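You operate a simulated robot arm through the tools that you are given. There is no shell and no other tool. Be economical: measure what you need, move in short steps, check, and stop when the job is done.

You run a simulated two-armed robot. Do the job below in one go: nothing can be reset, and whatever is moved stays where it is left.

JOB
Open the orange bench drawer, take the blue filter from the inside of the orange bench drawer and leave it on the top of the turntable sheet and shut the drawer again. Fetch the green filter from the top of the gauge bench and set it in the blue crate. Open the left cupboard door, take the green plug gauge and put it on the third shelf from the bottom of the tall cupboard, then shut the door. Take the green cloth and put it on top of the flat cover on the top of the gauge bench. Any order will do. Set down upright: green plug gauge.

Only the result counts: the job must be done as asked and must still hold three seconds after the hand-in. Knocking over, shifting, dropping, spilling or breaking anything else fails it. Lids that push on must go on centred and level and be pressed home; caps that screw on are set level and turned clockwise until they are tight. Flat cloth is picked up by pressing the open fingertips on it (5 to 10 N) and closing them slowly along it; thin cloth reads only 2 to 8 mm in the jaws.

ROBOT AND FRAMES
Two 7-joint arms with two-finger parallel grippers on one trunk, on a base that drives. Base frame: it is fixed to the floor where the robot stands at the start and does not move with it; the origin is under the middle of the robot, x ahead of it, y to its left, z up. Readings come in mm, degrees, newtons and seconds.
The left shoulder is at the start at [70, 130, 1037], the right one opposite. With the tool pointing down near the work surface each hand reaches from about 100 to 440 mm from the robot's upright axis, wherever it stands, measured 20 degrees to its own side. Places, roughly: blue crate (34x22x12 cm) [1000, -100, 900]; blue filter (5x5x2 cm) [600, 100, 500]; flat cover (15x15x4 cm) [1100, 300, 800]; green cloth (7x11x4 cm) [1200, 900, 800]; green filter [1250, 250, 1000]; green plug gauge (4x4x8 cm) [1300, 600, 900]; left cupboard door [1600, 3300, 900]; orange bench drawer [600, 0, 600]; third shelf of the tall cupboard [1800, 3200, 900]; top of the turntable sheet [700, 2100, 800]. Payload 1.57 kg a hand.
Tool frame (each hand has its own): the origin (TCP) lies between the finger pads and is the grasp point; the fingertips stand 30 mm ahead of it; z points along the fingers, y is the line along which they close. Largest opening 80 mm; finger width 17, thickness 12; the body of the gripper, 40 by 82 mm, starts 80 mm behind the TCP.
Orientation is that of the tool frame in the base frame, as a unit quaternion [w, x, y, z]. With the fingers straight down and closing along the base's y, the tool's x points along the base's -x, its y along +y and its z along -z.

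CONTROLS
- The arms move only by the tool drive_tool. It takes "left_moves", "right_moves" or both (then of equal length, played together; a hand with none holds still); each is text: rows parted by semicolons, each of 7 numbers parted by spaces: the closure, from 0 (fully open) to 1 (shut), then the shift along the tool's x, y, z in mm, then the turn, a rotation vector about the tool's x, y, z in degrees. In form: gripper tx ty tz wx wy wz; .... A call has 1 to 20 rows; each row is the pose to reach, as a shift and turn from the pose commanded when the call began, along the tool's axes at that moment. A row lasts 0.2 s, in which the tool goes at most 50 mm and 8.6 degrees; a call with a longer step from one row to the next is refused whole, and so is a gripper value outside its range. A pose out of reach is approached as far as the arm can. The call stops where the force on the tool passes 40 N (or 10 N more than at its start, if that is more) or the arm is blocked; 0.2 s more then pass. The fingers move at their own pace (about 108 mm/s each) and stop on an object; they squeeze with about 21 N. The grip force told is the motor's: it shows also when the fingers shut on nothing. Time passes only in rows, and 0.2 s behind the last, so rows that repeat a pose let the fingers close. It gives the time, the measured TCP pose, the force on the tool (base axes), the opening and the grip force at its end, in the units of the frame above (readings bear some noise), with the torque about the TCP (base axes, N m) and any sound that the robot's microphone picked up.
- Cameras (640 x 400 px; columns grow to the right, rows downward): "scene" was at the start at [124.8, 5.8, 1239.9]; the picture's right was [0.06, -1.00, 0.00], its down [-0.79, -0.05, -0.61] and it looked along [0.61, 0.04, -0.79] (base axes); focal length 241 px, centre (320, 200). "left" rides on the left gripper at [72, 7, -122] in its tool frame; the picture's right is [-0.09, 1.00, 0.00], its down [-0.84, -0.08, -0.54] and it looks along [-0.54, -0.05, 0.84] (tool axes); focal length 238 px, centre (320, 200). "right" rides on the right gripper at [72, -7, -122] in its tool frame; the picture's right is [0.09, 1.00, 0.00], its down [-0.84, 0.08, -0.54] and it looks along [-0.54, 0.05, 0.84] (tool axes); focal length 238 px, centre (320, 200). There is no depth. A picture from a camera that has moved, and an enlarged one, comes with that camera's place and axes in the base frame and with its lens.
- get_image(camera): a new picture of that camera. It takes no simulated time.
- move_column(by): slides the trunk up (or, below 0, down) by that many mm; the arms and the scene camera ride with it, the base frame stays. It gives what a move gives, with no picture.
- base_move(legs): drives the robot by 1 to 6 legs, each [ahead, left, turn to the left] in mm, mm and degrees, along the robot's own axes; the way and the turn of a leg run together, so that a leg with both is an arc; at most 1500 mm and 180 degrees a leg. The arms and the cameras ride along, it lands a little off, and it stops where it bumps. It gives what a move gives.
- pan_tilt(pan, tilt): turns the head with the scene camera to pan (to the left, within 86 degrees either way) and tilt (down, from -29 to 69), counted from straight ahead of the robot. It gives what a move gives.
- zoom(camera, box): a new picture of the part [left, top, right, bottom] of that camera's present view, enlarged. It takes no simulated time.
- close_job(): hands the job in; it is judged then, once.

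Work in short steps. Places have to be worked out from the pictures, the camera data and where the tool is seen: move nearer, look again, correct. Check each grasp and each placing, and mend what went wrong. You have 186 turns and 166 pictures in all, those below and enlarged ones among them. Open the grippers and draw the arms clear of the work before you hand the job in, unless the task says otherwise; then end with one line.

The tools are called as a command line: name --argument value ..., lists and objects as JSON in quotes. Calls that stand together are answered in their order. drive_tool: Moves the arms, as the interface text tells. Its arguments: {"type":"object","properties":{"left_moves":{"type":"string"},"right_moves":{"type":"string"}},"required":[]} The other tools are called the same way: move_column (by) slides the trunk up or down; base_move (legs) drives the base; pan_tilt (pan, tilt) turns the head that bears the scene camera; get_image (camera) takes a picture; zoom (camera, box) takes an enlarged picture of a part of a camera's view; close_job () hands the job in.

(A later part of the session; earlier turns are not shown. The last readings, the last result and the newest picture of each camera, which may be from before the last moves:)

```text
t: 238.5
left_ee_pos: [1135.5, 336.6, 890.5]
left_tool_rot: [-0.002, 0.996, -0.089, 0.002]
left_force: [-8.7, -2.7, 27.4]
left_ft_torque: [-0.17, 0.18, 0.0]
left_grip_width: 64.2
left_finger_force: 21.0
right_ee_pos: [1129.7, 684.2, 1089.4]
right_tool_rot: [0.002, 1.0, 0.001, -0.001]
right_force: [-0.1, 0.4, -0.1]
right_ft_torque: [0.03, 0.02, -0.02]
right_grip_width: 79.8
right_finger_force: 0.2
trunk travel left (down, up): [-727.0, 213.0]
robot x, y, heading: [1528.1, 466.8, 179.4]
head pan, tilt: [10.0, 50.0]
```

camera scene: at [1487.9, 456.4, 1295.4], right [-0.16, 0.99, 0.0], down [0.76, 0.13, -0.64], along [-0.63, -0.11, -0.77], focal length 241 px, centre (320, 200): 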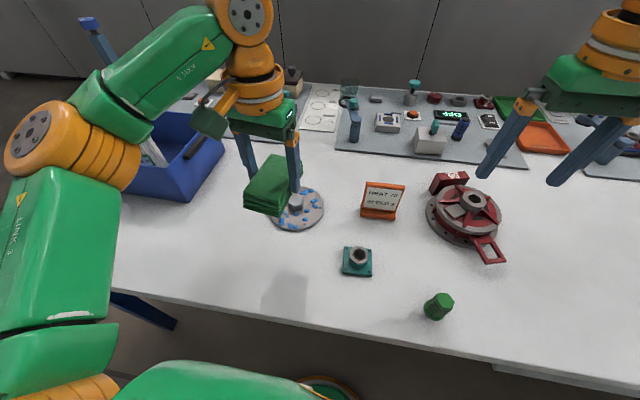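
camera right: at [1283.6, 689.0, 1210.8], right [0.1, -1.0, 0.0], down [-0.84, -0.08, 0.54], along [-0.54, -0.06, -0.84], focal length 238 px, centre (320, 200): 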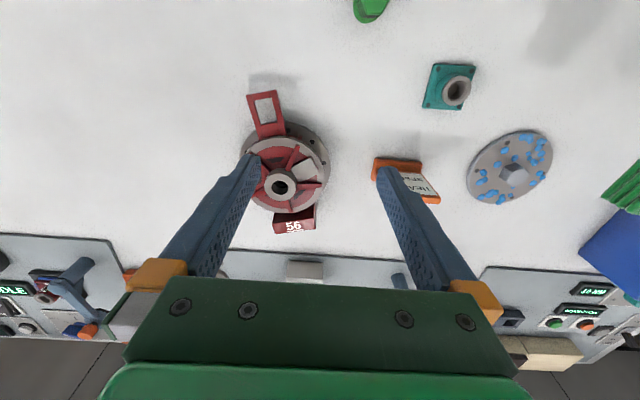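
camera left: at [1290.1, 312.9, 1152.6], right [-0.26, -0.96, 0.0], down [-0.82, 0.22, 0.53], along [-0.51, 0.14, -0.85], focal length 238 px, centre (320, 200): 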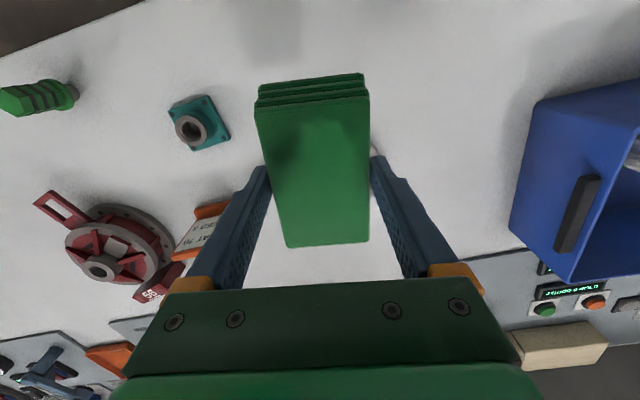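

Contact with the knob. Relieve, open gently, raise, and look.

drive_tool --left_moves "1 0 0 -2 0 0 0; 1 0 0 -3 0 0 0; 0.15 0 0 -3 0 0 0; 0.1 0 0 -3 0 0 0; 0 0 0 -3 0 0 0; 0 0 0 -3 0 0 0; 0 0 0 -13 0 0 0; 0 0 0 -33 0 0 0; 0 0 0 -60 0 0 0; 0 0 0 -100 0 0 0; 0 0 0 -140 0 0 0"

get_image --camera "left"

zoom --camera "scene" --box '[200, 140, 400, 300]'

```text
t: 240.9
left_ee_pos: [1134.1, 336.5, 1029.2]
left_tool_rot: [-0.001, 0.996, -0.088, 0.005]
left_force: [0.3, -0.3, 1.1]
left_ft_torque: [-0.01, -0.01, -0.01]
left_grip_width: 80.0
left_finger_force: 0.0
right_ee_pos: [1128.1, 685.1, 1088.9]
right_tool_rot: [0.002, 1.0, 0.002, -0.001]
right_force: [0.6, -0.1, -0.5]
right_ft_torque: [-0.01, 0.06, -0.02]
right_grip_width: 80.2
right_finger_force: 0.1
trunk travel left (down, up): [-727.0, 213.0]
robot x, y, heading: [1527.4, 466.5, 179.3]
head pan, tilt: [10.0, 50.0]
```

```text
92 pictures are left
camera left: at [1202.1, 315.0, 1152.5], right [-0.27, -0.96, 0.0], down [-0.81, 0.22, 0.54], along [-0.52, 0.15, -0.84], focal length 238 px, centre (320, 200)
```

left: 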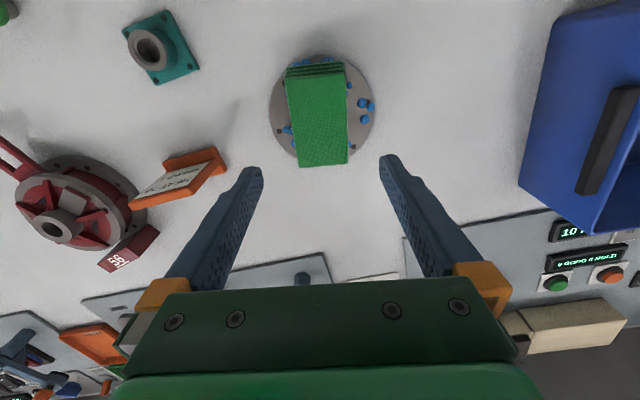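

```text
2.50 times, centred on (300, 220) of scene
camera zoom: at [1404.5, 458.5, 1295.4], right [-0.16, 0.99, 0.0], down [0.76, 0.13, -0.64], along [-0.63, -0.11, -0.77], focal length 602 px, centre (370, 150)
```

zoom: 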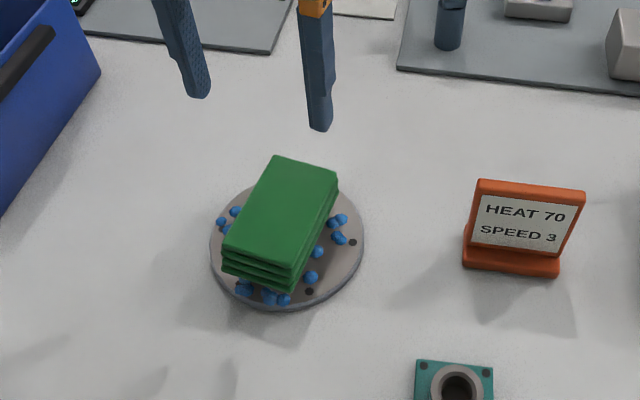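

The cloth rests balanced on the cover. Next the plug gauge: I'll grasp it with the right hand pitched ~45° forward so it can later go onto the shelf upright. Back off and line up.

base_move --legs '[[-240, 0, 0.6], [0, 47, 0]]'

drive_tool --left_moves "0 0 0 -30 0 0 -8; 0 0 0 -60 0 0 -9; 0 0 0 -70 0 0 -9; 0 0 0 -70 0 0 -9; 0 0 0 -70 0 0 -9; 0 0 0 -70 0 0 -9; 0 0 0 -70 0 0 -9" --right_moves "0 0 0 0 0 -8 0; 0 0 0 0 0 -16 0; 0 0 0 0 0 -24 0; 0 0 0 0 0 -32 0; 0 0 0 0 0 -40 0; 0 0 0 0 0 -48 0; 0 0 0 0 0 -50 0"

get_image --camera "right"

get_image --camera "scene"

```text
t: 243.2
left_ee_pos: [1373.9, 289.5, 1028.9]
left_tool_rot: [0.001, 0.996, -0.084, 0.005]
left_force: [-0.2, -0.1, 0.6]
left_ft_torque: [-0.01, -0.02, -0.01]
left_grip_width: 80.0
left_finger_force: 0.0
right_ee_pos: [1363.6, 638.2, 1088.1]
right_tool_rot: [0.004, 1.0, 0.006, 0.0]
right_force: [-0.4, -0.3, -0.5]
right_ft_torque: [-0.05, 0.0, 0.01]
right_grip_width: 79.7
right_finger_force: 0.0
trunk travel left (down, up): [-727.0, 213.0]
robot x, y, heading: [1768.2, 421.1, 180.1]
head pan, tilt: [10.0, 50.0]
```

```text
t: 244.8
left_ee_pos: [1372.3, 283.9, 1097.7]
left_tool_rot: [-0.001, 1.0, -0.006, 0.005]
left_force: [0.3, 0.0, 0.3]
left_ft_torque: [0.0, 0.0, 0.02]
left_grip_width: 80.1
left_finger_force: 0.0
right_ee_pos: [1364.7, 632.6, 1090.4]
right_tool_rot: [0.004, 0.906, 0.005, -0.423]
right_force: [0.6, 0.4, 0.0]
right_ft_torque: [0.0, -0.02, 0.02]
right_grip_width: 80.0
right_finger_force: 0.0
trunk travel left (down, up): [-727.0, 213.0]
robot x, y, heading: [1764.9, 418.6, 180.0]
head pan, tilt: [10.0, 50.0]
```

```text
90 pictures are left
camera right: at [1504.2, 640.5, 1112.3], right [0.07, -1.0, -0.07], down [-0.12, -0.08, 0.99], along [-0.99, -0.06, -0.12], focal length 238 px, centre (320, 200)
```

right: 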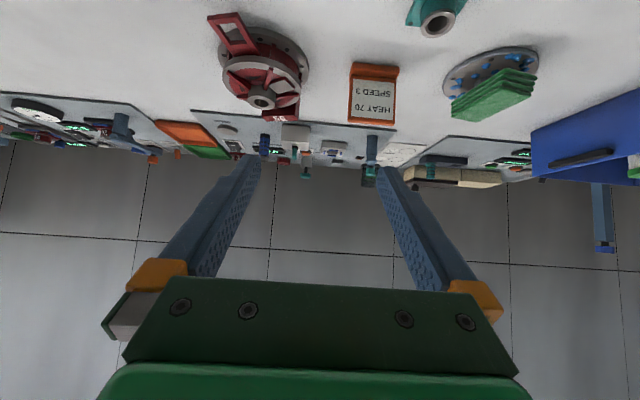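

```text
89 pictures are left
camera scene: at [1642.3, 409.0, 1295.4], right [-0.17, 0.98, 0.0], down [0.75, 0.13, -0.64], along [-0.63, -0.11, -0.77], focal length 241 px, centre (320, 200)
```

scene: 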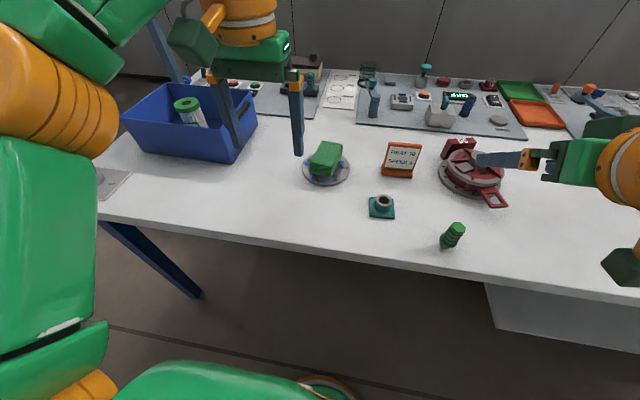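

Gauge base ≈[1335, 638]. Back off 60 mm and lower the trunk 220 so the right hand is level with the gauge behind the bench edge, then look.

base_move --legs '[[-65, 0, 0]]'

move_column --by -215

get_image --camera "right"

zoom --camera "scene" --box '[320, 100, 600, 275]'

```text
t: 245.8
left_ee_pos: [1433.5, 283.5, 1095.7]
left_tool_rot: [-0.002, 1.0, -0.006, 0.007]
left_force: [0.2, -0.1, 0.6]
left_ft_torque: [0.01, -0.01, 0.0]
left_grip_width: 80.1
left_finger_force: 0.1
right_ee_pos: [1425.6, 631.3, 1086.4]
right_tool_rot: [0.004, 0.907, 0.004, -0.421]
right_force: [0.3, 0.1, 0.9]
right_ft_torque: [0.02, -0.01, 0.0]
right_grip_width: 80.1
right_finger_force: 0.1
trunk travel left (down, up): [-727.0, 213.0]
robot x, y, heading: [1834.8, 421.3, 180.1]
head pan, tilt: [10.0, 50.0]
```

```text
t: 248.0
left_ee_pos: [1438.7, 283.1, 883.8]
left_tool_rot: [-0.001, 1.0, -0.005, 0.005]
left_force: [-1.1, -0.6, 0.1]
left_ft_torque: [0.02, -0.01, 0.0]
left_grip_width: 80.1
left_finger_force: 0.0
right_ee_pos: [1429.7, 631.9, 874.3]
right_tool_rot: [0.004, 0.906, 0.005, -0.422]
right_force: [0.2, -0.4, -0.5]
right_ft_torque: [0.01, -0.01, 0.03]
right_grip_width: 79.9
right_finger_force: 0.0
trunk travel left (down, up): [-512.0, 428.0]
robot x, y, heading: [1834.5, 420.1, 180.2]
head pan, tilt: [10.0, 50.0]
```

```text
88 pictures are left
camera right: at [1569.4, 640.4, 897.5], right [0.07, -1.0, -0.07], down [-0.12, -0.08, 0.99], along [-0.99, -0.06, -0.13], focal length 238 px, centre (320, 200)
```

right: 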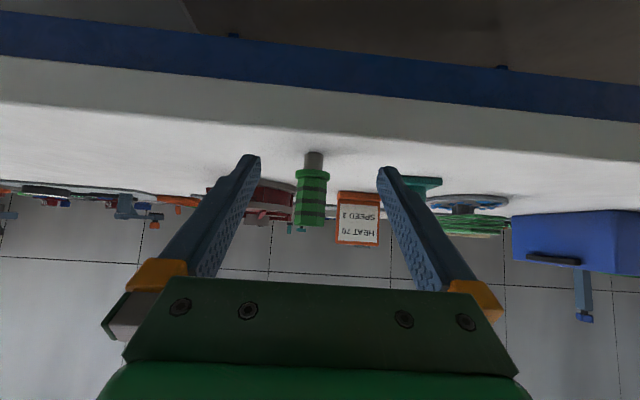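

```text
2.29 times, centred on (460, 188) of scene
camera zoom: at [1707.6, 408.9, 1080.4], right [-0.17, 0.98, 0.0], down [0.75, 0.13, -0.64], along [-0.63, -0.11, -0.77], focal length 550 px, centre (0, 229)
```

zoom: 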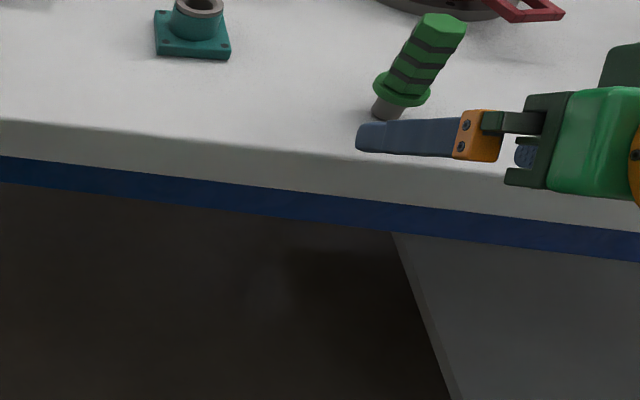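

Gauge stands pin-down, handle axis at y≈635.5, x≈1337, top z≈895. Move the right hand horizontally so the fingers straddle its handle.

drive_tool --right_moves "0 -14 -1 18 0 0 0; 0 -29 -2 36 0 0 0; 0 -43 -3.6 54 0 0 0; 0 -58.3 -3.6 72.5 0 0 0; 0 -58.3 -3.6 72.5 0 0 0"

get_image --camera "right"

zoom --camera "scene" --box '[400, 100, 600, 225]'

```text
t: 249.2
left_ee_pos: [1438.7, 283.8, 884.6]
left_tool_rot: [0.0, 1.0, -0.006, 0.004]
left_force: [-0.5, 0.6, 0.2]
left_ft_torque: [-0.01, 0.02, 0.03]
left_grip_width: 79.9
left_finger_force: 0.1
right_ee_pos: [1335.6, 635.0, 871.4]
right_tool_rot: [0.003, 0.906, 0.005, -0.423]
right_force: [1.0, 0.2, -0.6]
right_ft_torque: [-0.02, -0.01, 0.01]
right_grip_width: 80.1
right_finger_force: 0.0
trunk travel left (down, up): [-512.0, 428.0]
robot x, y, heading: [1833.8, 421.8, 180.0]
head pan, tilt: [10.0, 50.0]
```

```text
86 pictures are left
camera right: at [1476.2, 643.0, 895.2], right [0.07, -1.0, -0.07], down [-0.12, -0.08, 0.99], along [-0.99, -0.06, -0.13], focal length 238 px, centre (320, 200)
```

right: 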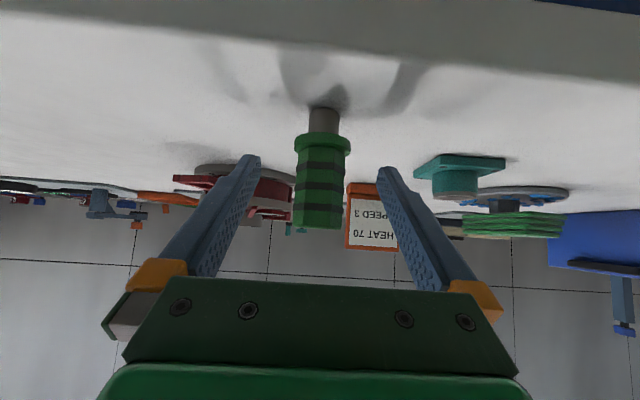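

```text
3.20 times, centred on (500, 162) of scene
camera zoom: at [1707.8, 409.0, 1080.4], right [-0.17, 0.98, 0.0], down [0.75, 0.13, -0.64], along [-0.63, -0.11, -0.77], focal length 770 px, centre (-256, 320)
```

zoom: 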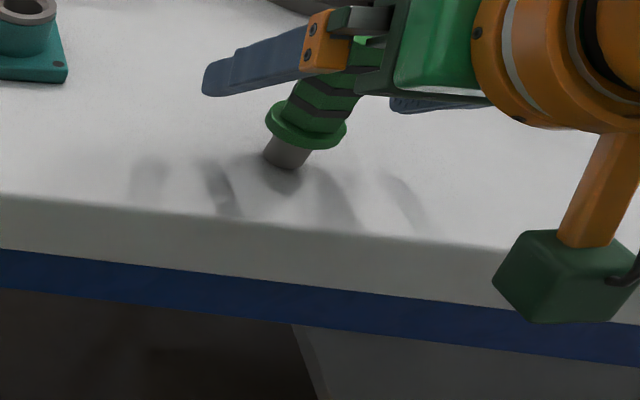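

Projection of the TCP falls on the handle axis in both views. Close the right gripper.

drive_tool --right_moves "0.4 0 0 0 0 0 0; 0.7 0 0 0 0 0 0; 1 0 0 0 0 0 0; 1 0 0 0 0 0 0; 1 0 0 0 0 0 0; 1 0 0 0 0 0 0"

get_image --camera "right"

```text
t: 250.6
left_ee_pos: [1439.1, 284.9, 883.2]
left_tool_rot: [-0.001, 1.0, -0.005, 0.005]
left_force: [0.2, 0.6, 0.1]
left_ft_torque: [0.01, 0.02, 0.0]
left_grip_width: 80.2
left_finger_force: 0.0
right_ee_pos: [1336.4, 634.4, 870.7]
right_tool_rot: [0.003, 0.907, 0.005, -0.422]
right_force: [0.1, -0.6, 0.5]
right_ft_torque: [0.01, 0.02, 0.0]
right_grip_width: 27.1
right_finger_force: 21.0
trunk travel left (down, up): [-512.0, 428.0]
robot x, y, heading: [1829.9, 420.2, 180.1]
head pan, tilt: [10.0, 50.0]
```

```text
84 pictures are left
camera right: at [1476.1, 643.0, 895.1], right [0.07, -1.0, -0.07], down [-0.12, -0.08, 0.99], along [-0.99, -0.06, -0.13], focal length 238 px, centre (320, 200)
```

right: 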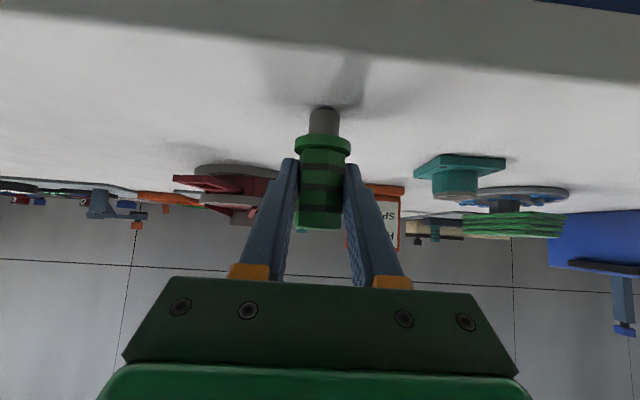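

Gripped on the hex flats (27 mm). Lift straight up slowly, 80 mm.

drive_tool --right_moves "1 -2.3 0 -1.9 0 0 0; 1 -6 0 -5 0 0 0; 1 -12 0 -10 0 0 0; 1 -19 0 -16 0 0 0; 1 -27 0 -22.5 0 0 0; 1 -35 0 -29.4 0 0 0; 1 -43 0 -36 0 0 0; 1 -51 0 -43 0 0 0; 1 -59 0 -49.5 0 0 0; 1 -61 0 -51 0 0 0"

get_image --camera "right"

```text
t: 252.8
left_ee_pos: [1438.0, 284.3, 883.7]
left_tool_rot: [-0.001, 1.0, -0.005, 0.004]
left_force: [0.1, 0.8, -1.5]
left_ft_torque: [-0.01, -0.01, -0.01]
left_grip_width: 79.8
left_finger_force: 0.0
right_ee_pos: [1336.3, 635.8, 950.8]
right_tool_rot: [0.004, 0.906, 0.006, -0.423]
right_force: [-1.1, 0.1, -1.2]
right_ft_torque: [0.01, 0.01, -0.02]
right_grip_width: 25.1
right_finger_force: 21.1
trunk travel left (down, up): [-512.0, 428.0]
robot x, y, heading: [1832.5, 422.5, 179.8]
head pan, tilt: [10.0, 50.0]
```

```text
83 pictures are left
camera right: at [1476.1, 643.0, 974.8], right [0.07, -1.0, -0.07], down [-0.12, -0.08, 0.99], along [-0.99, -0.06, -0.13], focal length 238 px, centre (320, 200)
```

right: 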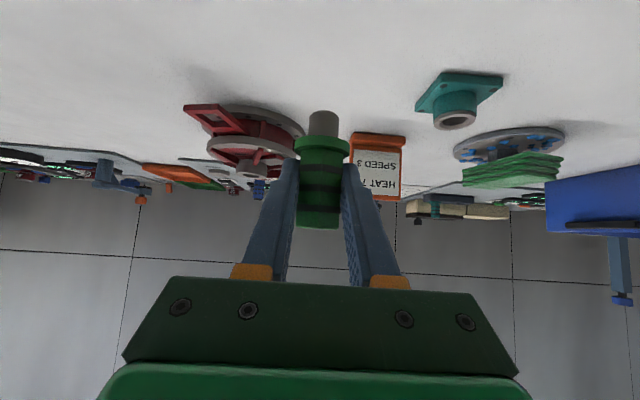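

Gauge held upright. Raise the trunk and drive out of the aisle the way I came.

move_column --by 215

base_move --legs '[[0, 1440, 0], [900, 0, 0], [900, 0, 0], [0, 0, -180]]'

get_image --camera "right"

```text
t: 255.1
left_ee_pos: [1438.7, 284.0, 1097.9]
left_tool_rot: [-0.001, 1.0, -0.005, 0.004]
left_force: [-0.8, 0.1, -0.4]
left_ft_torque: [0.03, 0.0, -0.03]
left_grip_width: 80.0
left_finger_force: 0.2
right_ee_pos: [1335.1, 634.1, 1165.0]
right_tool_rot: [0.005, 0.906, 0.005, -0.423]
right_force: [0.0, 0.1, -1.6]
right_ft_torque: [-0.01, -0.03, -0.03]
right_grip_width: 25.3
right_finger_force: 20.6
trunk travel left (down, up): [-727.0, 213.0]
robot x, y, heading: [1834.1, 424.1, 180.0]
head pan, tilt: [10.0, 50.0]
```

```text
t: 278.3
left_ee_pos: [416.6, -875.5, 1097.4]
left_tool_rot: [-0.004, -0.002, 1.0, -0.001]
left_force: [-0.2, 0.0, -0.3]
left_ft_torque: [-0.01, 0.01, -0.03]
left_grip_width: 80.1
left_finger_force: 0.0
right_ee_pos: [524.2, -1225.7, 1166.9]
right_tool_rot: [0.422, -0.012, 0.906, 0.007]
right_force: [0.4, 0.0, -0.3]
right_ft_torque: [0.01, 0.01, 0.03]
right_grip_width: 25.4
right_finger_force: 20.7
trunk travel left (down, up): [-727.0, 213.0]
robot x, y, heading: [25.0, -1018.4, 0.9]
head pan, tilt: [10.0, 50.0]
```

```text
82 pictures are left
camera right: at [384.7, -1235.8, 1189.8], right [-0.09, 0.99, -0.07], down [0.12, 0.08, 0.99], along [0.99, 0.08, -0.13], focal length 238 px, centre (320, 200)
```

right: 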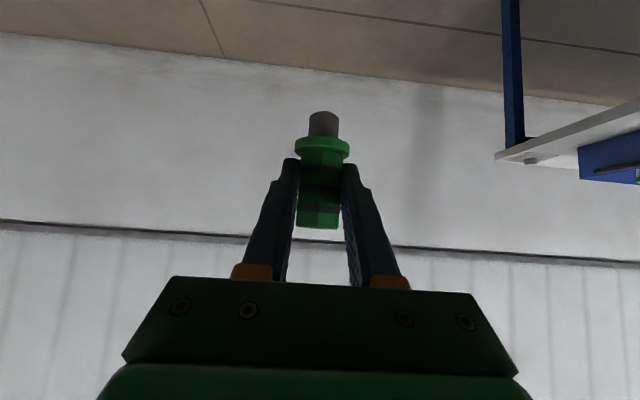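

Still held. Back off from the bench line and travel left to y≈2600.

base_move --legs '[[-220, 0, -0.9], [0, 1450, 0], [0, 1450, 0], [0, 750, 0]]'

pan_tilt --pan 15 --tilt 20

get_image --camera "scene"

```text
t: 297.2
left_ee_pos: [199.1, 2762.6, 1098.9]
left_tool_rot: [-0.005, -0.001, 1.0, -0.001]
left_force: [-0.7, 0.1, 0.2]
left_ft_torque: [0.03, -0.01, 0.01]
left_grip_width: 80.1
left_finger_force: 0.1
right_ee_pos: [304.9, 2412.5, 1166.1]
right_tool_rot: [0.423, -0.011, 0.906, 0.007]
right_force: [-0.6, -0.4, -1.1]
right_ft_torque: [-0.02, 0.01, -0.01]
right_grip_width: 25.2
right_finger_force: 21.1
trunk travel left (down, up): [-727.0, 213.0]
robot x, y, heading: [-196.5, 2616.1, 1.0]
head pan, tilt: [10.0, 50.0]
```

```text
t: 298.2
left_ee_pos: [199.4, 2762.3, 1098.6]
left_tool_rot: [-0.006, -0.002, 1.0, -0.001]
left_force: [-0.5, -0.1, 0.7]
left_ft_torque: [0.0, 0.0, 0.0]
left_grip_width: 80.0
left_finger_force: 0.1
right_ee_pos: [305.4, 2413.4, 1166.3]
right_tool_rot: [0.423, -0.011, 0.906, 0.006]
right_force: [0.6, -0.3, -0.7]
right_ft_torque: [0.0, -0.01, 0.03]
right_grip_width: 25.5
right_finger_force: 21.1
trunk travel left (down, up): [-727.0, 213.0]
robot x, y, heading: [-193.0, 2623.6, 0.9]
head pan, tilt: [15.0, 20.0]
```

```text
81 pictures are left
camera scene: at [-54.0, 2647.1, 1340.8], right [0.27, -0.96, 0.0], down [-0.33, -0.09, -0.94], along [0.9, 0.26, -0.34], focal length 241 px, centre (320, 200)
```

scene: 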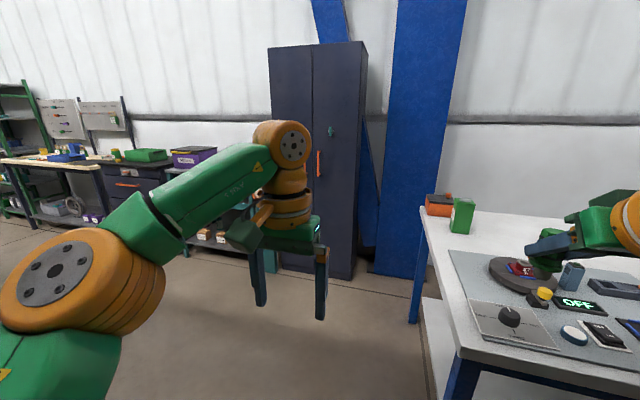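

Cupboard front at x≈1640, y 2857–3495, door split at y≈3184; the left door's handle should be near y≈3215, z≈975. Drive in front of it and look.

base_move --legs '[[0, 390, -0.9], [850, 0, 0]]'

pan_tilt --pan 0 --tilt 15

get_image --camera "scene"

```text
t: 304.7
left_ee_pos: [1046.0, 3147.1, 1099.0]
left_tool_rot: [-0.004, 0.006, 1.0, -0.001]
left_force: [-0.5, -0.7, -0.1]
left_ft_torque: [-0.01, -0.02, -0.01]
left_grip_width: 80.1
left_finger_force: 0.0
right_ee_pos: [1146.0, 2794.7, 1166.0]
right_tool_rot: [0.423, -0.004, 0.906, 0.003]
right_force: [-0.4, -0.8, -0.2]
right_ft_torque: [0.01, 0.03, 0.02]
right_grip_width: 25.6
right_finger_force: 20.5
trunk travel left (down, up): [-727.0, 213.0]
robot x, y, heading: [655.2, 3011.7, 0.2]
head pan, tilt: [15.0, 20.0]
```

```text
t: 305.5
left_ee_pos: [1046.1, 3146.3, 1098.6]
left_tool_rot: [-0.004, 0.005, 1.0, -0.001]
left_force: [0.6, -0.4, -0.2]
left_ft_torque: [-0.01, -0.01, 0.01]
left_grip_width: 80.1
left_finger_force: 0.0
right_ee_pos: [1147.0, 2794.9, 1166.0]
right_tool_rot: [0.423, -0.006, 0.906, 0.004]
right_force: [-0.3, -0.7, -0.5]
right_ft_torque: [-0.01, -0.02, 0.02]
right_grip_width: 25.4
right_finger_force: 21.1
trunk travel left (down, up): [-727.0, 213.0]
robot x, y, heading: [649.9, 3007.7, -0.2]
head pan, tilt: [0.0, 15.0]
```

```text
80 pictures are left
camera scene: at [794.8, 3009.9, 1349.0], right [0.0, -1.0, 0.0], down [-0.26, 0.0, -0.97], along [0.97, 0.0, -0.26], focal length 241 px, centre (320, 200)
```

scene: 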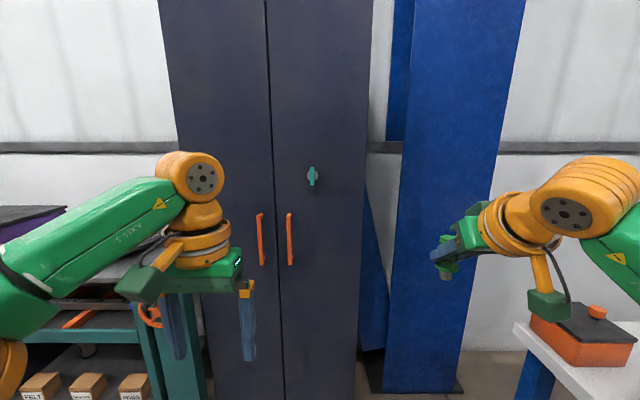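

Left door handle: vertical bar at y≈3226, z 880–1089, x≈1600. Swing the left tool to horizontal and extended.

drive_tool --left_moves "0 -15 10 0 0 -8 0; 0 -35 20 0 0 -16 0; 0 -60 30 0 0 -24 0; 0 -85 40 0 0 -32 0; 0 -110 50 0 0 -40 0; 0 -135 60 0 0 -48 0; 0 -160 60 0 0 -56 0; 0 -185 60 0 0 -64 0; 0 -205 60 0 0 -72 0; 0 -220 60 0 0 -80 0; 0 -220 60 0 0 -82 0"

move_column --by -110

get_image --camera "left"

get_image --camera "scene"

```text
t: 307.9
left_ee_pos: [1266.7, 3203.7, 1095.7]
left_tool_rot: [0.653, 0.004, 0.757, -0.005]
left_force: [-0.4, -0.9, -0.1]
left_ft_torque: [0.04, 0.01, -0.02]
left_grip_width: 79.8
left_finger_force: 0.0
right_ee_pos: [1147.4, 2795.4, 1166.4]
right_tool_rot: [0.422, -0.006, 0.907, 0.004]
right_force: [0.0, 0.3, -0.5]
right_ft_torque: [0.03, 0.06, 0.02]
right_grip_width: 25.3
right_finger_force: 20.9
trunk travel left (down, up): [-727.0, 213.0]
robot x, y, heading: [648.5, 3007.2, 0.3]
head pan, tilt: [0.0, 15.0]
```

```text
t: 309.3
left_ee_pos: [1266.1, 3204.9, 986.9]
left_tool_rot: [0.652, 0.003, 0.758, -0.004]
left_force: [-0.2, 0.2, 0.5]
left_ft_torque: [0.03, 0.01, -0.01]
left_grip_width: 79.8
left_finger_force: 0.0
right_ee_pos: [1146.7, 2794.9, 1055.8]
right_tool_rot: [0.422, -0.005, 0.907, 0.003]
right_force: [0.2, -0.2, -1.2]
right_ft_torque: [-0.04, 0.02, -0.02]
right_grip_width: 25.5
right_finger_force: 20.8
trunk travel left (down, up): [-617.0, 323.0]
robot x, y, heading: [649.8, 3004.3, 0.2]
head pan, tilt: [0.0, 15.0]
```

```text
79 pictures are left
camera left: at [1134.6, 3210.6, 934.0], right [0.02, 1.0, 0.09], down [-0.41, -0.07, 0.91], along [0.91, -0.06, 0.41], focal length 238 px, centre (320, 200)
```

left: 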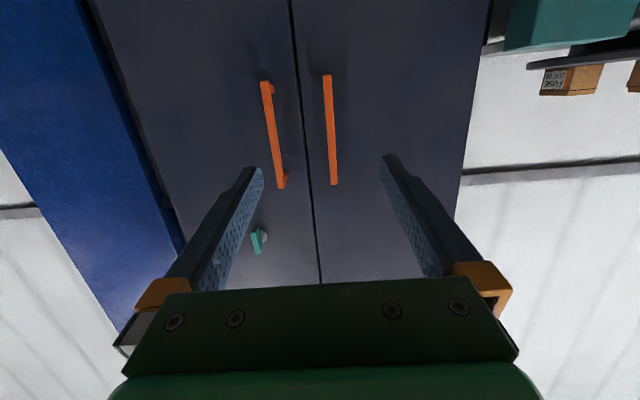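

```text
78 pictures are left
camera scene: at [794.4, 3009.9, 1239.1], right [0.0, -1.0, 0.0], down [-0.26, 0.0, -0.97], along [0.97, 0.0, -0.26], focal length 241 px, centre (320, 200)
```

scene: 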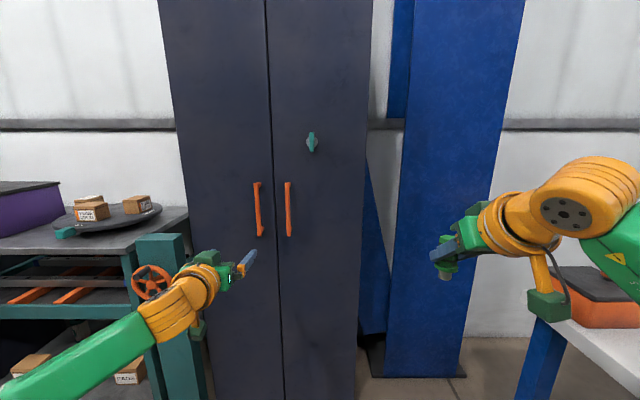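

I need to know whether the teal cart obstructs the door swing; look at it more closely.

zoom --camera "scene" --box '[60, 160, 320, 400]'

pan_tilt --pan 40 --tilt 35

get_image --camera "scene"

```text
1.67 times, centred on (190, 280) of scene
camera zoom: at [794.4, 3009.9, 1239.1], right [0.0, -1.0, 0.0], down [-0.26, 0.0, -0.97], along [0.97, 0.0, -0.26], focal length 401 px, centre (537, 67)
```

zoom: 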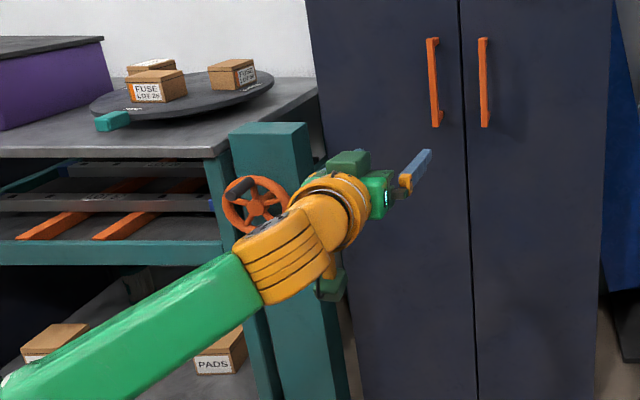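

```text
t: 310.4
left_ee_pos: [1267.0, 3204.9, 986.1]
left_tool_rot: [0.652, 0.003, 0.758, -0.004]
left_force: [0.2, 1.1, -0.4]
left_ft_torque: [-0.02, -0.01, 0.04]
left_grip_width: 80.1
left_finger_force: 0.0
right_ee_pos: [1147.7, 2794.4, 1056.6]
right_tool_rot: [0.422, -0.004, 0.906, 0.003]
right_force: [-0.4, 1.4, -0.9]
right_ft_torque: [-0.04, 0.01, 0.02]
right_grip_width: 25.3
right_finger_force: 20.3
trunk travel left (down, up): [-617.0, 323.0]
robot x, y, heading: [648.3, 3009.5, 0.0]
head pan, tilt: [40.0, 35.0]
```

```text
76 pictures are left
camera scene: at [768.7, 3066.4, 1207.1], right [0.64, -0.77, 0.0], down [-0.44, -0.37, -0.82], along [0.63, 0.53, -0.57], focal length 241 px, centre (320, 200)
```

scene: 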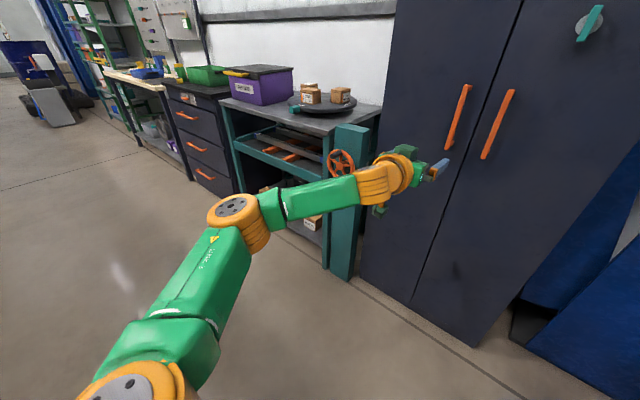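

The cart's post foot is at y≥3525, left of the door edge (3496), so a ~90° opening is clear. Drive ahead 250 mm toward the handle.

base_move --legs '[[250, 8, 0]]'

pan_tilt --pan 10 --tilt 25

get_image --camera "left"

get_image --camera "scene"

```text
t: 312.2
left_ee_pos: [1514.4, 3211.0, 985.4]
left_tool_rot: [0.653, 0.004, 0.758, -0.005]
left_force: [0.3, -0.1, 0.2]
left_ft_torque: [-0.02, -0.02, -0.05]
left_grip_width: 80.2
left_finger_force: 0.0
right_ee_pos: [1394.5, 2803.4, 1056.2]
right_tool_rot: [0.422, -0.005, 0.906, 0.003]
right_force: [-0.1, -0.3, -0.6]
right_ft_torque: [-0.01, 0.02, 0.01]
right_grip_width: 25.6
right_finger_force: 20.4
trunk travel left (down, up): [-617.0, 323.0]
robot x, y, heading: [900.4, 3019.4, -0.2]
head pan, tilt: [40.0, 35.0]
```

```text
t: 313.1
left_ee_pos: [1514.0, 3212.6, 986.7]
left_tool_rot: [0.653, 0.004, 0.758, -0.005]
left_force: [0.4, -0.5, 0.1]
left_ft_torque: [0.01, 0.01, 0.01]
left_grip_width: 79.8
left_finger_force: 0.0
right_ee_pos: [1394.3, 2802.9, 1056.2]
right_tool_rot: [0.423, -0.005, 0.906, 0.003]
right_force: [-0.8, -0.1, -0.1]
right_ft_torque: [0.01, 0.0, 0.01]
right_grip_width: 25.4
right_finger_force: 20.9
trunk travel left (down, up): [-617.0, 323.0]
robot x, y, heading: [897.3, 3019.6, -0.0]
head pan, tilt: [10.0, 25.0]
```

```text
75 pictures are left
camera left: at [1382.8, 3218.2, 934.0], right [0.03, 1.0, 0.09], down [-0.41, -0.07, 0.91], along [0.91, -0.06, 0.41], focal length 238 px, centre (320, 200)
```

left: 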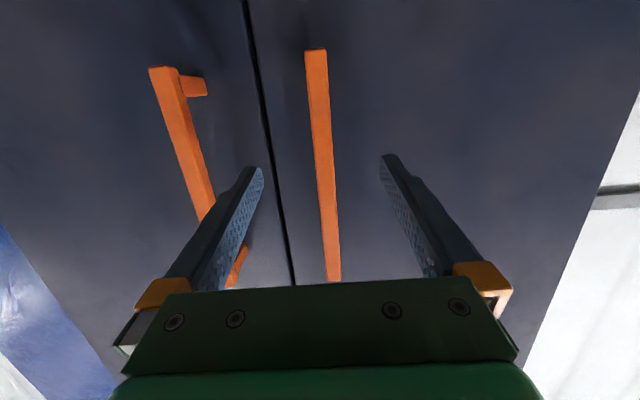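

```text
74 pictures are left
camera scene: at [1039.8, 3033.8, 1222.8], right [0.17, -0.98, 0.0], down [-0.42, -0.07, -0.91], along [0.89, 0.16, -0.42], focal length 241 px, centre (320, 200)
```

scene: 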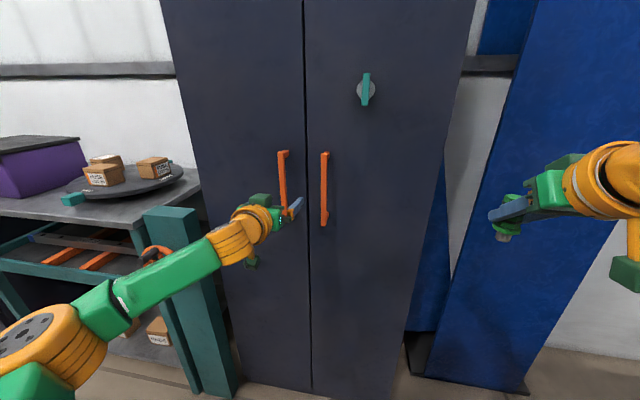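

Bar is centred between the fingers, at x≈1580. Advance 64 mm and close.

drive_tool --left_moves "0 0 0 20 0 0 0; 0 0 0 40 0 0 0; 0 0 0 55 0 0 0; 0 0 0 64 0 0 0; 0 0 0 64 0 0 0; 0.6 0 0 64 0 0 0; 1 0 0 64 0 0 0; 1 0 0 64 0 0 0; 1 0 0 64 0 0 0"

get_image --camera "left"

```text
t: 315.1
left_ee_pos: [1569.2, 3213.9, 983.4]
left_tool_rot: [0.657, 0.003, 0.754, -0.006]
left_force: [-18.4, 10.9, 7.6]
left_ft_torque: [0.68, 0.15, 0.44]
left_grip_width: 13.8
left_finger_force: 30.5
right_ee_pos: [1384.2, 2806.5, 1061.3]
right_tool_rot: [0.427, -0.006, 0.904, 0.003]
right_force: [0.6, -1.0, -1.7]
right_ft_torque: [-0.06, 0.02, -0.01]
right_grip_width: 24.9
right_finger_force: 21.2
trunk travel left (down, up): [-617.0, 323.0]
robot x, y, heading: [899.7, 3013.2, -0.1]
head pan, tilt: [10.0, 25.0]
```

```text
73 pictures are left
camera left: at [1437.7, 3220.7, 930.2], right [0.02, 1.0, 0.09], down [-0.42, -0.07, 0.9], along [0.91, -0.06, 0.42], focal length 238 px, centre (320, 200)
```

left: 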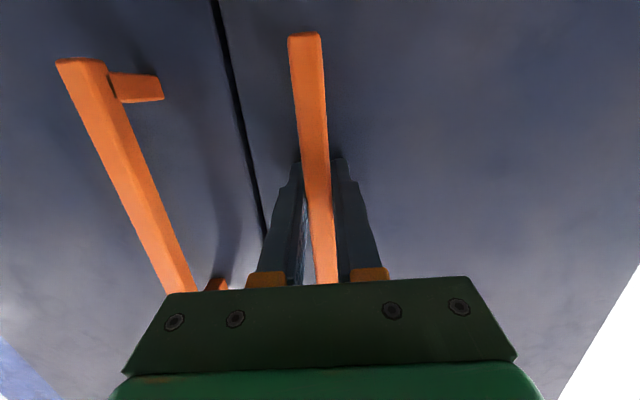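

Handle gripped. Pull the door: base back 60 mm first and check.

base_move --legs '[[-62, 14, 0]]'

get_image --camera "scene"

```text
t: 316.1
left_ee_pos: [1515.5, 3229.2, 974.8]
left_tool_rot: [0.653, 0.002, 0.758, -0.006]
left_force: [7.9, 13.2, 6.8]
left_ft_torque: [0.48, 0.01, -0.67]
left_grip_width: 15.7
left_finger_force: 31.6
right_ee_pos: [1333.6, 2821.8, 1057.5]
right_tool_rot: [0.422, -0.007, 0.907, 0.002]
right_force: [0.0, -0.2, -0.3]
right_ft_torque: [0.0, 0.02, 0.01]
right_grip_width: 25.3
right_finger_force: 21.2
trunk travel left (down, up): [-617.0, 323.0]
robot x, y, heading: [834.4, 3030.9, 0.1]
head pan, tilt: [10.0, 25.0]
```

```text
72 pictures are left
camera scene: at [978.8, 3053.4, 1222.7], right [0.17, -0.98, 0.0], down [-0.42, -0.08, -0.91], along [0.89, 0.15, -0.42], focal length 241 px, centre (320, 200)
```

scene: 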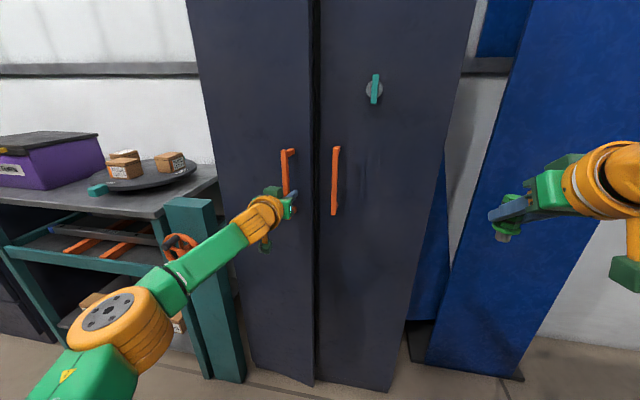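

Door is opening. Pull again along the arc.

base_move --legs '[[-66, 26, 0]]'

get_image --camera "scene"

```text
t: 317.4
left_ee_pos: [1452.1, 3266.7, 973.5]
left_tool_rot: [0.652, -0.004, 0.758, 0.003]
left_force: [9.4, 9.7, -0.3]
left_ft_torque: [0.25, 0.01, -0.1]
left_grip_width: 18.3
left_finger_force: 32.7
right_ee_pos: [1271.3, 2849.1, 1054.5]
right_tool_rot: [0.42, -0.008, 0.908, 0.004]
right_force: [-0.2, -0.9, -1.1]
right_ft_torque: [0.02, 0.0, 0.02]
right_grip_width: 25.5
right_finger_force: 21.3
trunk travel left (down, up): [-617.0, 323.0]
robot x, y, heading: [767.8, 3056.7, 0.5]
head pan, tilt: [10.0, 25.0]
stopped in leg 1: the force on the tool passed its limit at 42 N (the readings are from after the stop); the commanded pose is now the measured one
```

```text
71 pictures are left
camera scene: at [915.8, 3079.0, 1221.9], right [0.18, -0.98, 0.0], down [-0.42, -0.08, -0.9], along [0.89, 0.16, -0.43], focal length 241 px, centre (320, 200)
```

scene: 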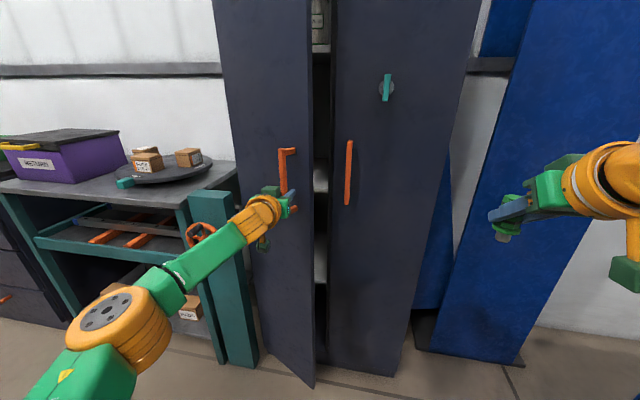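

Door at ~25°. Release the handle, retreat, close the gripper and move right to enter behind the door's edge.

drive_tool --left_moves "0 0 0 0 0 0 0; 0 0 0 0 0 0 0; 0 0 0 0 0 0 0; 0 0 0 -20 0 0 0; 0 0 0 -50 0 0 0; 0 0 0 -80 0 0 0; 1 0 0 -90 0 0 0; 1 0 0 -90 0 0 0; 1 0 0 -90 0 0 0"

base_move --legs '[[0, -107, 0]]'

get_image --camera "left"

get_image --camera "scene"

```text
t: 319.4
left_ee_pos: [1360.5, 3260.6, 989.7]
left_tool_rot: [0.654, 0.0, 0.756, 0.001]
left_force: [-0.1, 0.5, 0.6]
left_ft_torque: [-0.01, 0.01, 0.0]
left_grip_width: 0.2
left_finger_force: 21.2
right_ee_pos: [1266.9, 2845.8, 1055.1]
right_tool_rot: [0.422, -0.008, 0.906, 0.005]
right_force: [0.2, 0.4, -0.5]
right_ft_torque: [0.03, 0.01, 0.0]
right_grip_width: 25.2
right_finger_force: 20.5
trunk travel left (down, up): [-617.0, 323.0]
robot x, y, heading: [769.9, 3057.2, 0.3]
head pan, tilt: [10.0, 25.0]
```

```text
t: 320.6
left_ee_pos: [1359.4, 3153.5, 990.6]
left_tool_rot: [0.654, -0.001, 0.757, 0.001]
left_force: [0.0, -0.7, 1.1]
left_ft_torque: [-0.02, -0.01, -0.01]
left_grip_width: 0.0
left_finger_force: 20.8
right_ee_pos: [1268.4, 2740.5, 1056.5]
right_tool_rot: [0.422, -0.008, 0.907, 0.005]
right_force: [1.0, -0.9, -0.6]
right_ft_torque: [0.01, 0.0, 0.0]
right_grip_width: 25.3
right_finger_force: 21.2
trunk travel left (down, up): [-617.0, 323.0]
robot x, y, heading: [769.6, 2950.0, 0.3]
head pan, tilt: [10.0, 25.0]
```

```text
70 pictures are left
camera left: at [1227.9, 3158.2, 937.8], right [0.01, 1.0, 0.09], down [-0.41, -0.08, 0.91], along [0.91, -0.05, 0.41], focal length 238 px, centre (320, 200)
```

left: 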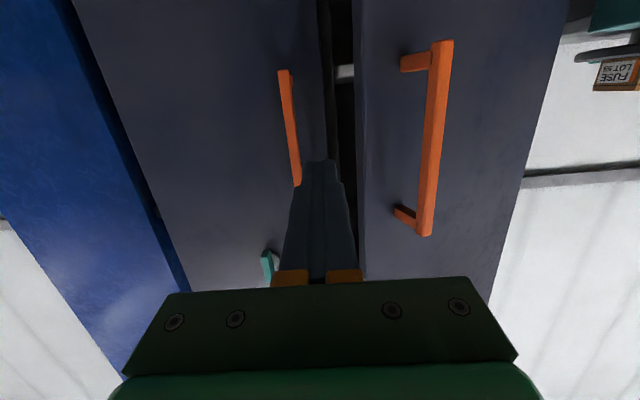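

```text
69 pictures are left
camera scene: at [911.5, 2969.4, 1222.8], right [0.18, -0.98, 0.0], down [-0.42, -0.08, -0.91], along [0.89, 0.16, -0.42], focal length 241 px, centre (320, 200)
```

scene: 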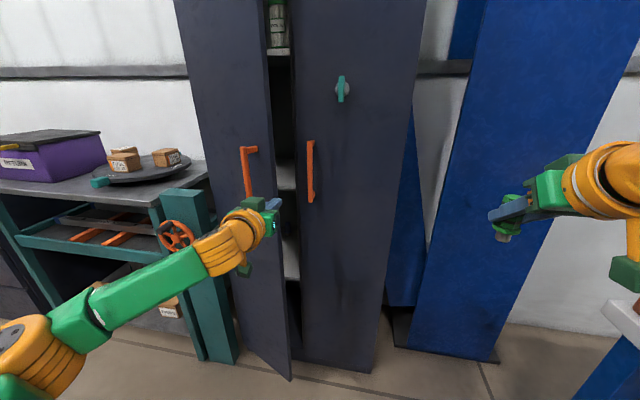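

The gap is clear: door edge ≈[1468, 3187]. Advance 145 mm (tip to x≈1535), then sweep left to push the door open.

base_move --legs '[[145, 0, 0]]'

base_move --legs '[[0, 120, 0]]'

get_image --camera "scene"

```text
t: 322.0
left_ee_pos: [1504.1, 3154.3, 991.4]
left_tool_rot: [0.654, -0.002, 0.757, 0.002]
left_force: [-0.2, -0.7, 0.8]
left_ft_torque: [0.0, 0.0, -0.02]
left_grip_width: 0.3
left_finger_force: 20.9
right_ee_pos: [1412.9, 2739.8, 1056.7]
right_tool_rot: [0.423, -0.008, 0.906, 0.005]
right_force: [0.0, -0.2, -0.2]
right_ft_torque: [0.01, 0.03, 0.0]
right_grip_width: 25.4
right_finger_force: 21.4
trunk travel left (down, up): [-617.0, 323.0]
robot x, y, heading: [918.8, 2951.5, 0.3]
head pan, tilt: [10.0, 25.0]
```

```text
t: 322.9
left_ee_pos: [1502.3, 3179.9, 991.2]
left_tool_rot: [0.654, 0.013, 0.757, -0.012]
left_force: [-2.9, -7.8, -3.4]
left_ft_torque: [0.01, -0.12, 0.18]
left_grip_width: 0.3
left_finger_force: 21.1
right_ee_pos: [1409.8, 2780.2, 1055.9]
right_tool_rot: [0.422, -0.007, 0.906, 0.005]
right_force: [0.3, 0.7, 0.1]
right_ft_torque: [-0.01, 0.02, -0.05]
right_grip_width: 25.3
right_finger_force: 21.5
trunk travel left (down, up): [-617.0, 323.0]
robot x, y, heading: [915.3, 2992.8, 0.1]
head pan, tilt: [10.0, 25.0]
stopped in leg 1: the force on the tool passed its limit at 62 N (the readings are from after the stop); the commanded pose is now the measured one
```

```text
68 pictures are left
camera scene: at [1054.6, 3009.5, 1223.0], right [0.17, -0.98, 0.0], down [-0.42, -0.07, -0.91], along [0.89, 0.16, -0.42], focal length 241 px, centre (320, 200)
```

scene: 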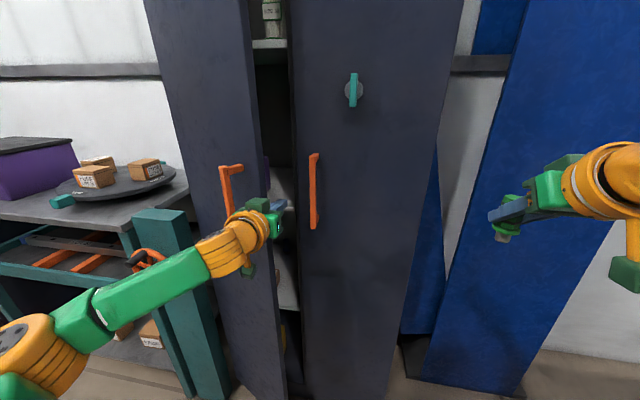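

The base's push was too abrupt. Push slowly with the arm instead (4 mm steps).

drive_tool --left_moves "1 0 4 0 0 0 0; 1 0 8 0 0 0 0; 1 0 12 0 0 0 0; 1 0 16 0 0 0 0; 1 0 20 0 0 0 0; 1 0 24 0 0 0 0; 1 0 28 0 0 0 0; 1 0 32 0 0 0 0; 1 0 36 0 0 0 0; 1 0 40 0 0 0 0; 1 0 45 0 0 0 0; 1 0 50 0 0 0 0; 1 0 55 0 0 0 0; 1 0 60 0 0 0 0; 1 0 65 0 0 0 0; 1 0 70 0 0 0 0; 1 0 75 0 0 0 0; 1 0 80 0 0 0 0; 1 0 85 0 0 0 0; 1 0 90 0 0 0 0"

get_image --camera "scene"

```text
t: 323.8
left_ee_pos: [1501.3, 3181.9, 994.0]
left_tool_rot: [0.655, 0.02, 0.755, -0.018]
left_force: [-9.7, -21.5, -1.8]
left_ft_torque: [0.23, -0.17, 0.54]
left_grip_width: 0.0
left_finger_force: 21.0
right_ee_pos: [1405.9, 2773.0, 1056.7]
right_tool_rot: [0.422, -0.003, 0.906, 0.005]
right_force: [-0.4, 1.5, -0.5]
right_ft_torque: [-0.04, 0.01, -0.01]
right_grip_width: 25.3
right_finger_force: 20.9
trunk travel left (down, up): [-617.0, 323.0]
robot x, y, heading: [914.8, 2994.8, -0.0]
head pan, tilt: [10.0, 25.0]
stopped in row 4 (left hand): the force on the tool passed its limit at 42 N (the readings are from after the stop); the commanded pose is now the measured one
```

```text
67 pictures are left
camera scene: at [1051.7, 3004.3, 1223.7], right [0.17, -0.99, -0.01], down [-0.41, -0.07, -0.91], along [0.89, 0.16, -0.42], focal length 241 px, centre (320, 200)
```

scene: 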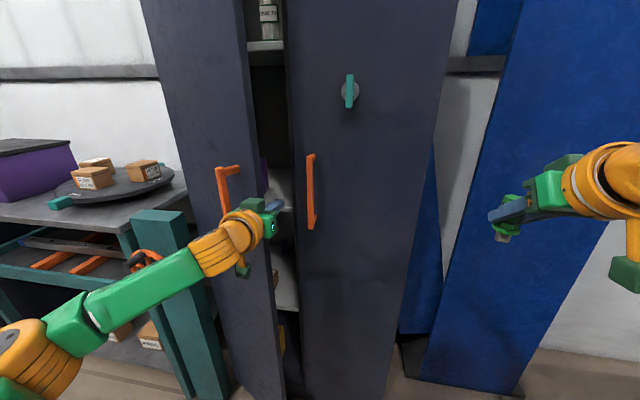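

Blocked; look through the left camera at the contact.

get_image --camera "left"

zoom --camera "scene" --box '[190, 120, 350, 300]'

```text
66 pictures are left
camera left: at [1369.7, 3193.2, 940.0], right [0.07, 0.99, 0.09], down [-0.42, -0.05, 0.91], along [0.9, -0.1, 0.41], focal length 238 px, centre (320, 200)
```

left: 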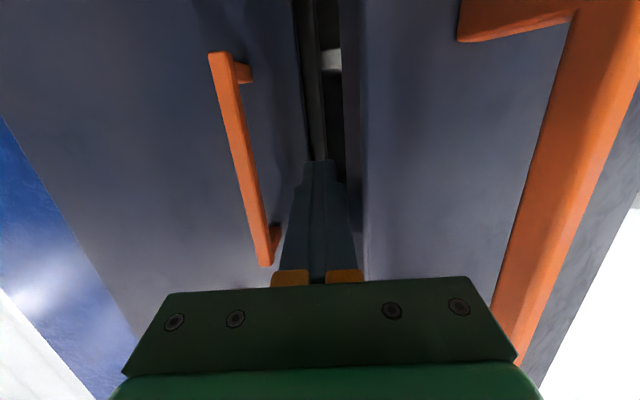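

```text
2.22 times, centred on (270, 210) of scene
camera zoom: at [1051.7, 3004.3, 1223.7], right [0.17, -0.99, -0.01], down [-0.41, -0.07, -0.91], along [0.89, 0.16, -0.42], focal length 535 px, centre (431, 178)
```

zoom: 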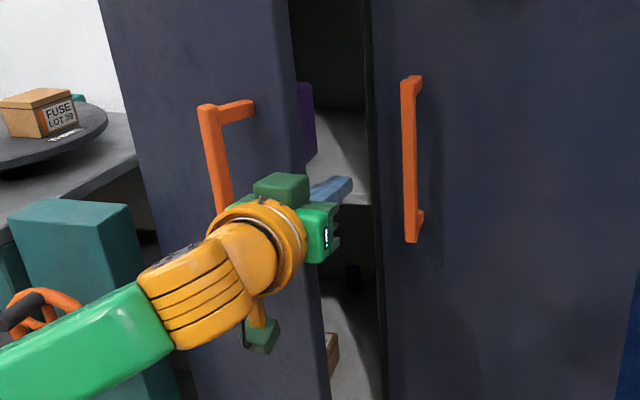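

The finger only presses on the door's end face, toward the hinge. I'll instead yaw the tool ~40° left to hook behind the door and then pull back.

drive_tool --left_moves "1 0 -8 0 0 0 0; 1 0 -18 0 0 0 0; 1 0 -20 0 -8 0 0; 1 0 -20 0 -16 0 0; 1 0 -20 0 -24 0 0; 1 0 -20 0 -32 0 0; 1 0 -20 0 -40 0 0; 1 0 -20 0 -40 0 0"

get_image --camera "left"

```text
t: 325.6
left_ee_pos: [1504.0, 3172.1, 989.4]
left_tool_rot: [0.617, -0.21, 0.718, 0.244]
left_force: [0.3, -0.4, -1.3]
left_ft_torque: [-0.01, 0.02, 0.01]
left_grip_width: 0.2
left_finger_force: 20.6
right_ee_pos: [1410.4, 2780.9, 1056.6]
right_tool_rot: [0.422, -0.006, 0.907, 0.003]
right_force: [0.1, -0.6, -1.1]
right_ft_torque: [-0.01, 0.0, 0.0]
right_grip_width: 25.1
right_finger_force: 20.9
trunk travel left (down, up): [-617.0, 323.0]
robot x, y, heading: [917.1, 2992.7, -0.1]
head pan, tilt: [10.0, 25.0]
```

```text
64 pictures are left
camera left: at [1392.4, 3101.0, 933.9], right [-0.59, 0.79, 0.18], down [-0.26, -0.39, 0.88], along [0.77, 0.47, 0.43], focal length 238 px, centre (320, 200)
```

left: 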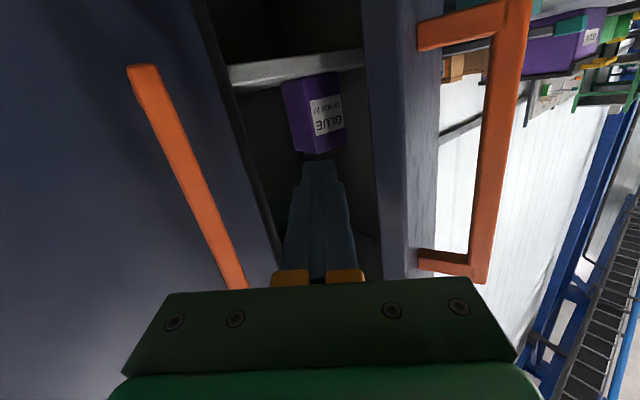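

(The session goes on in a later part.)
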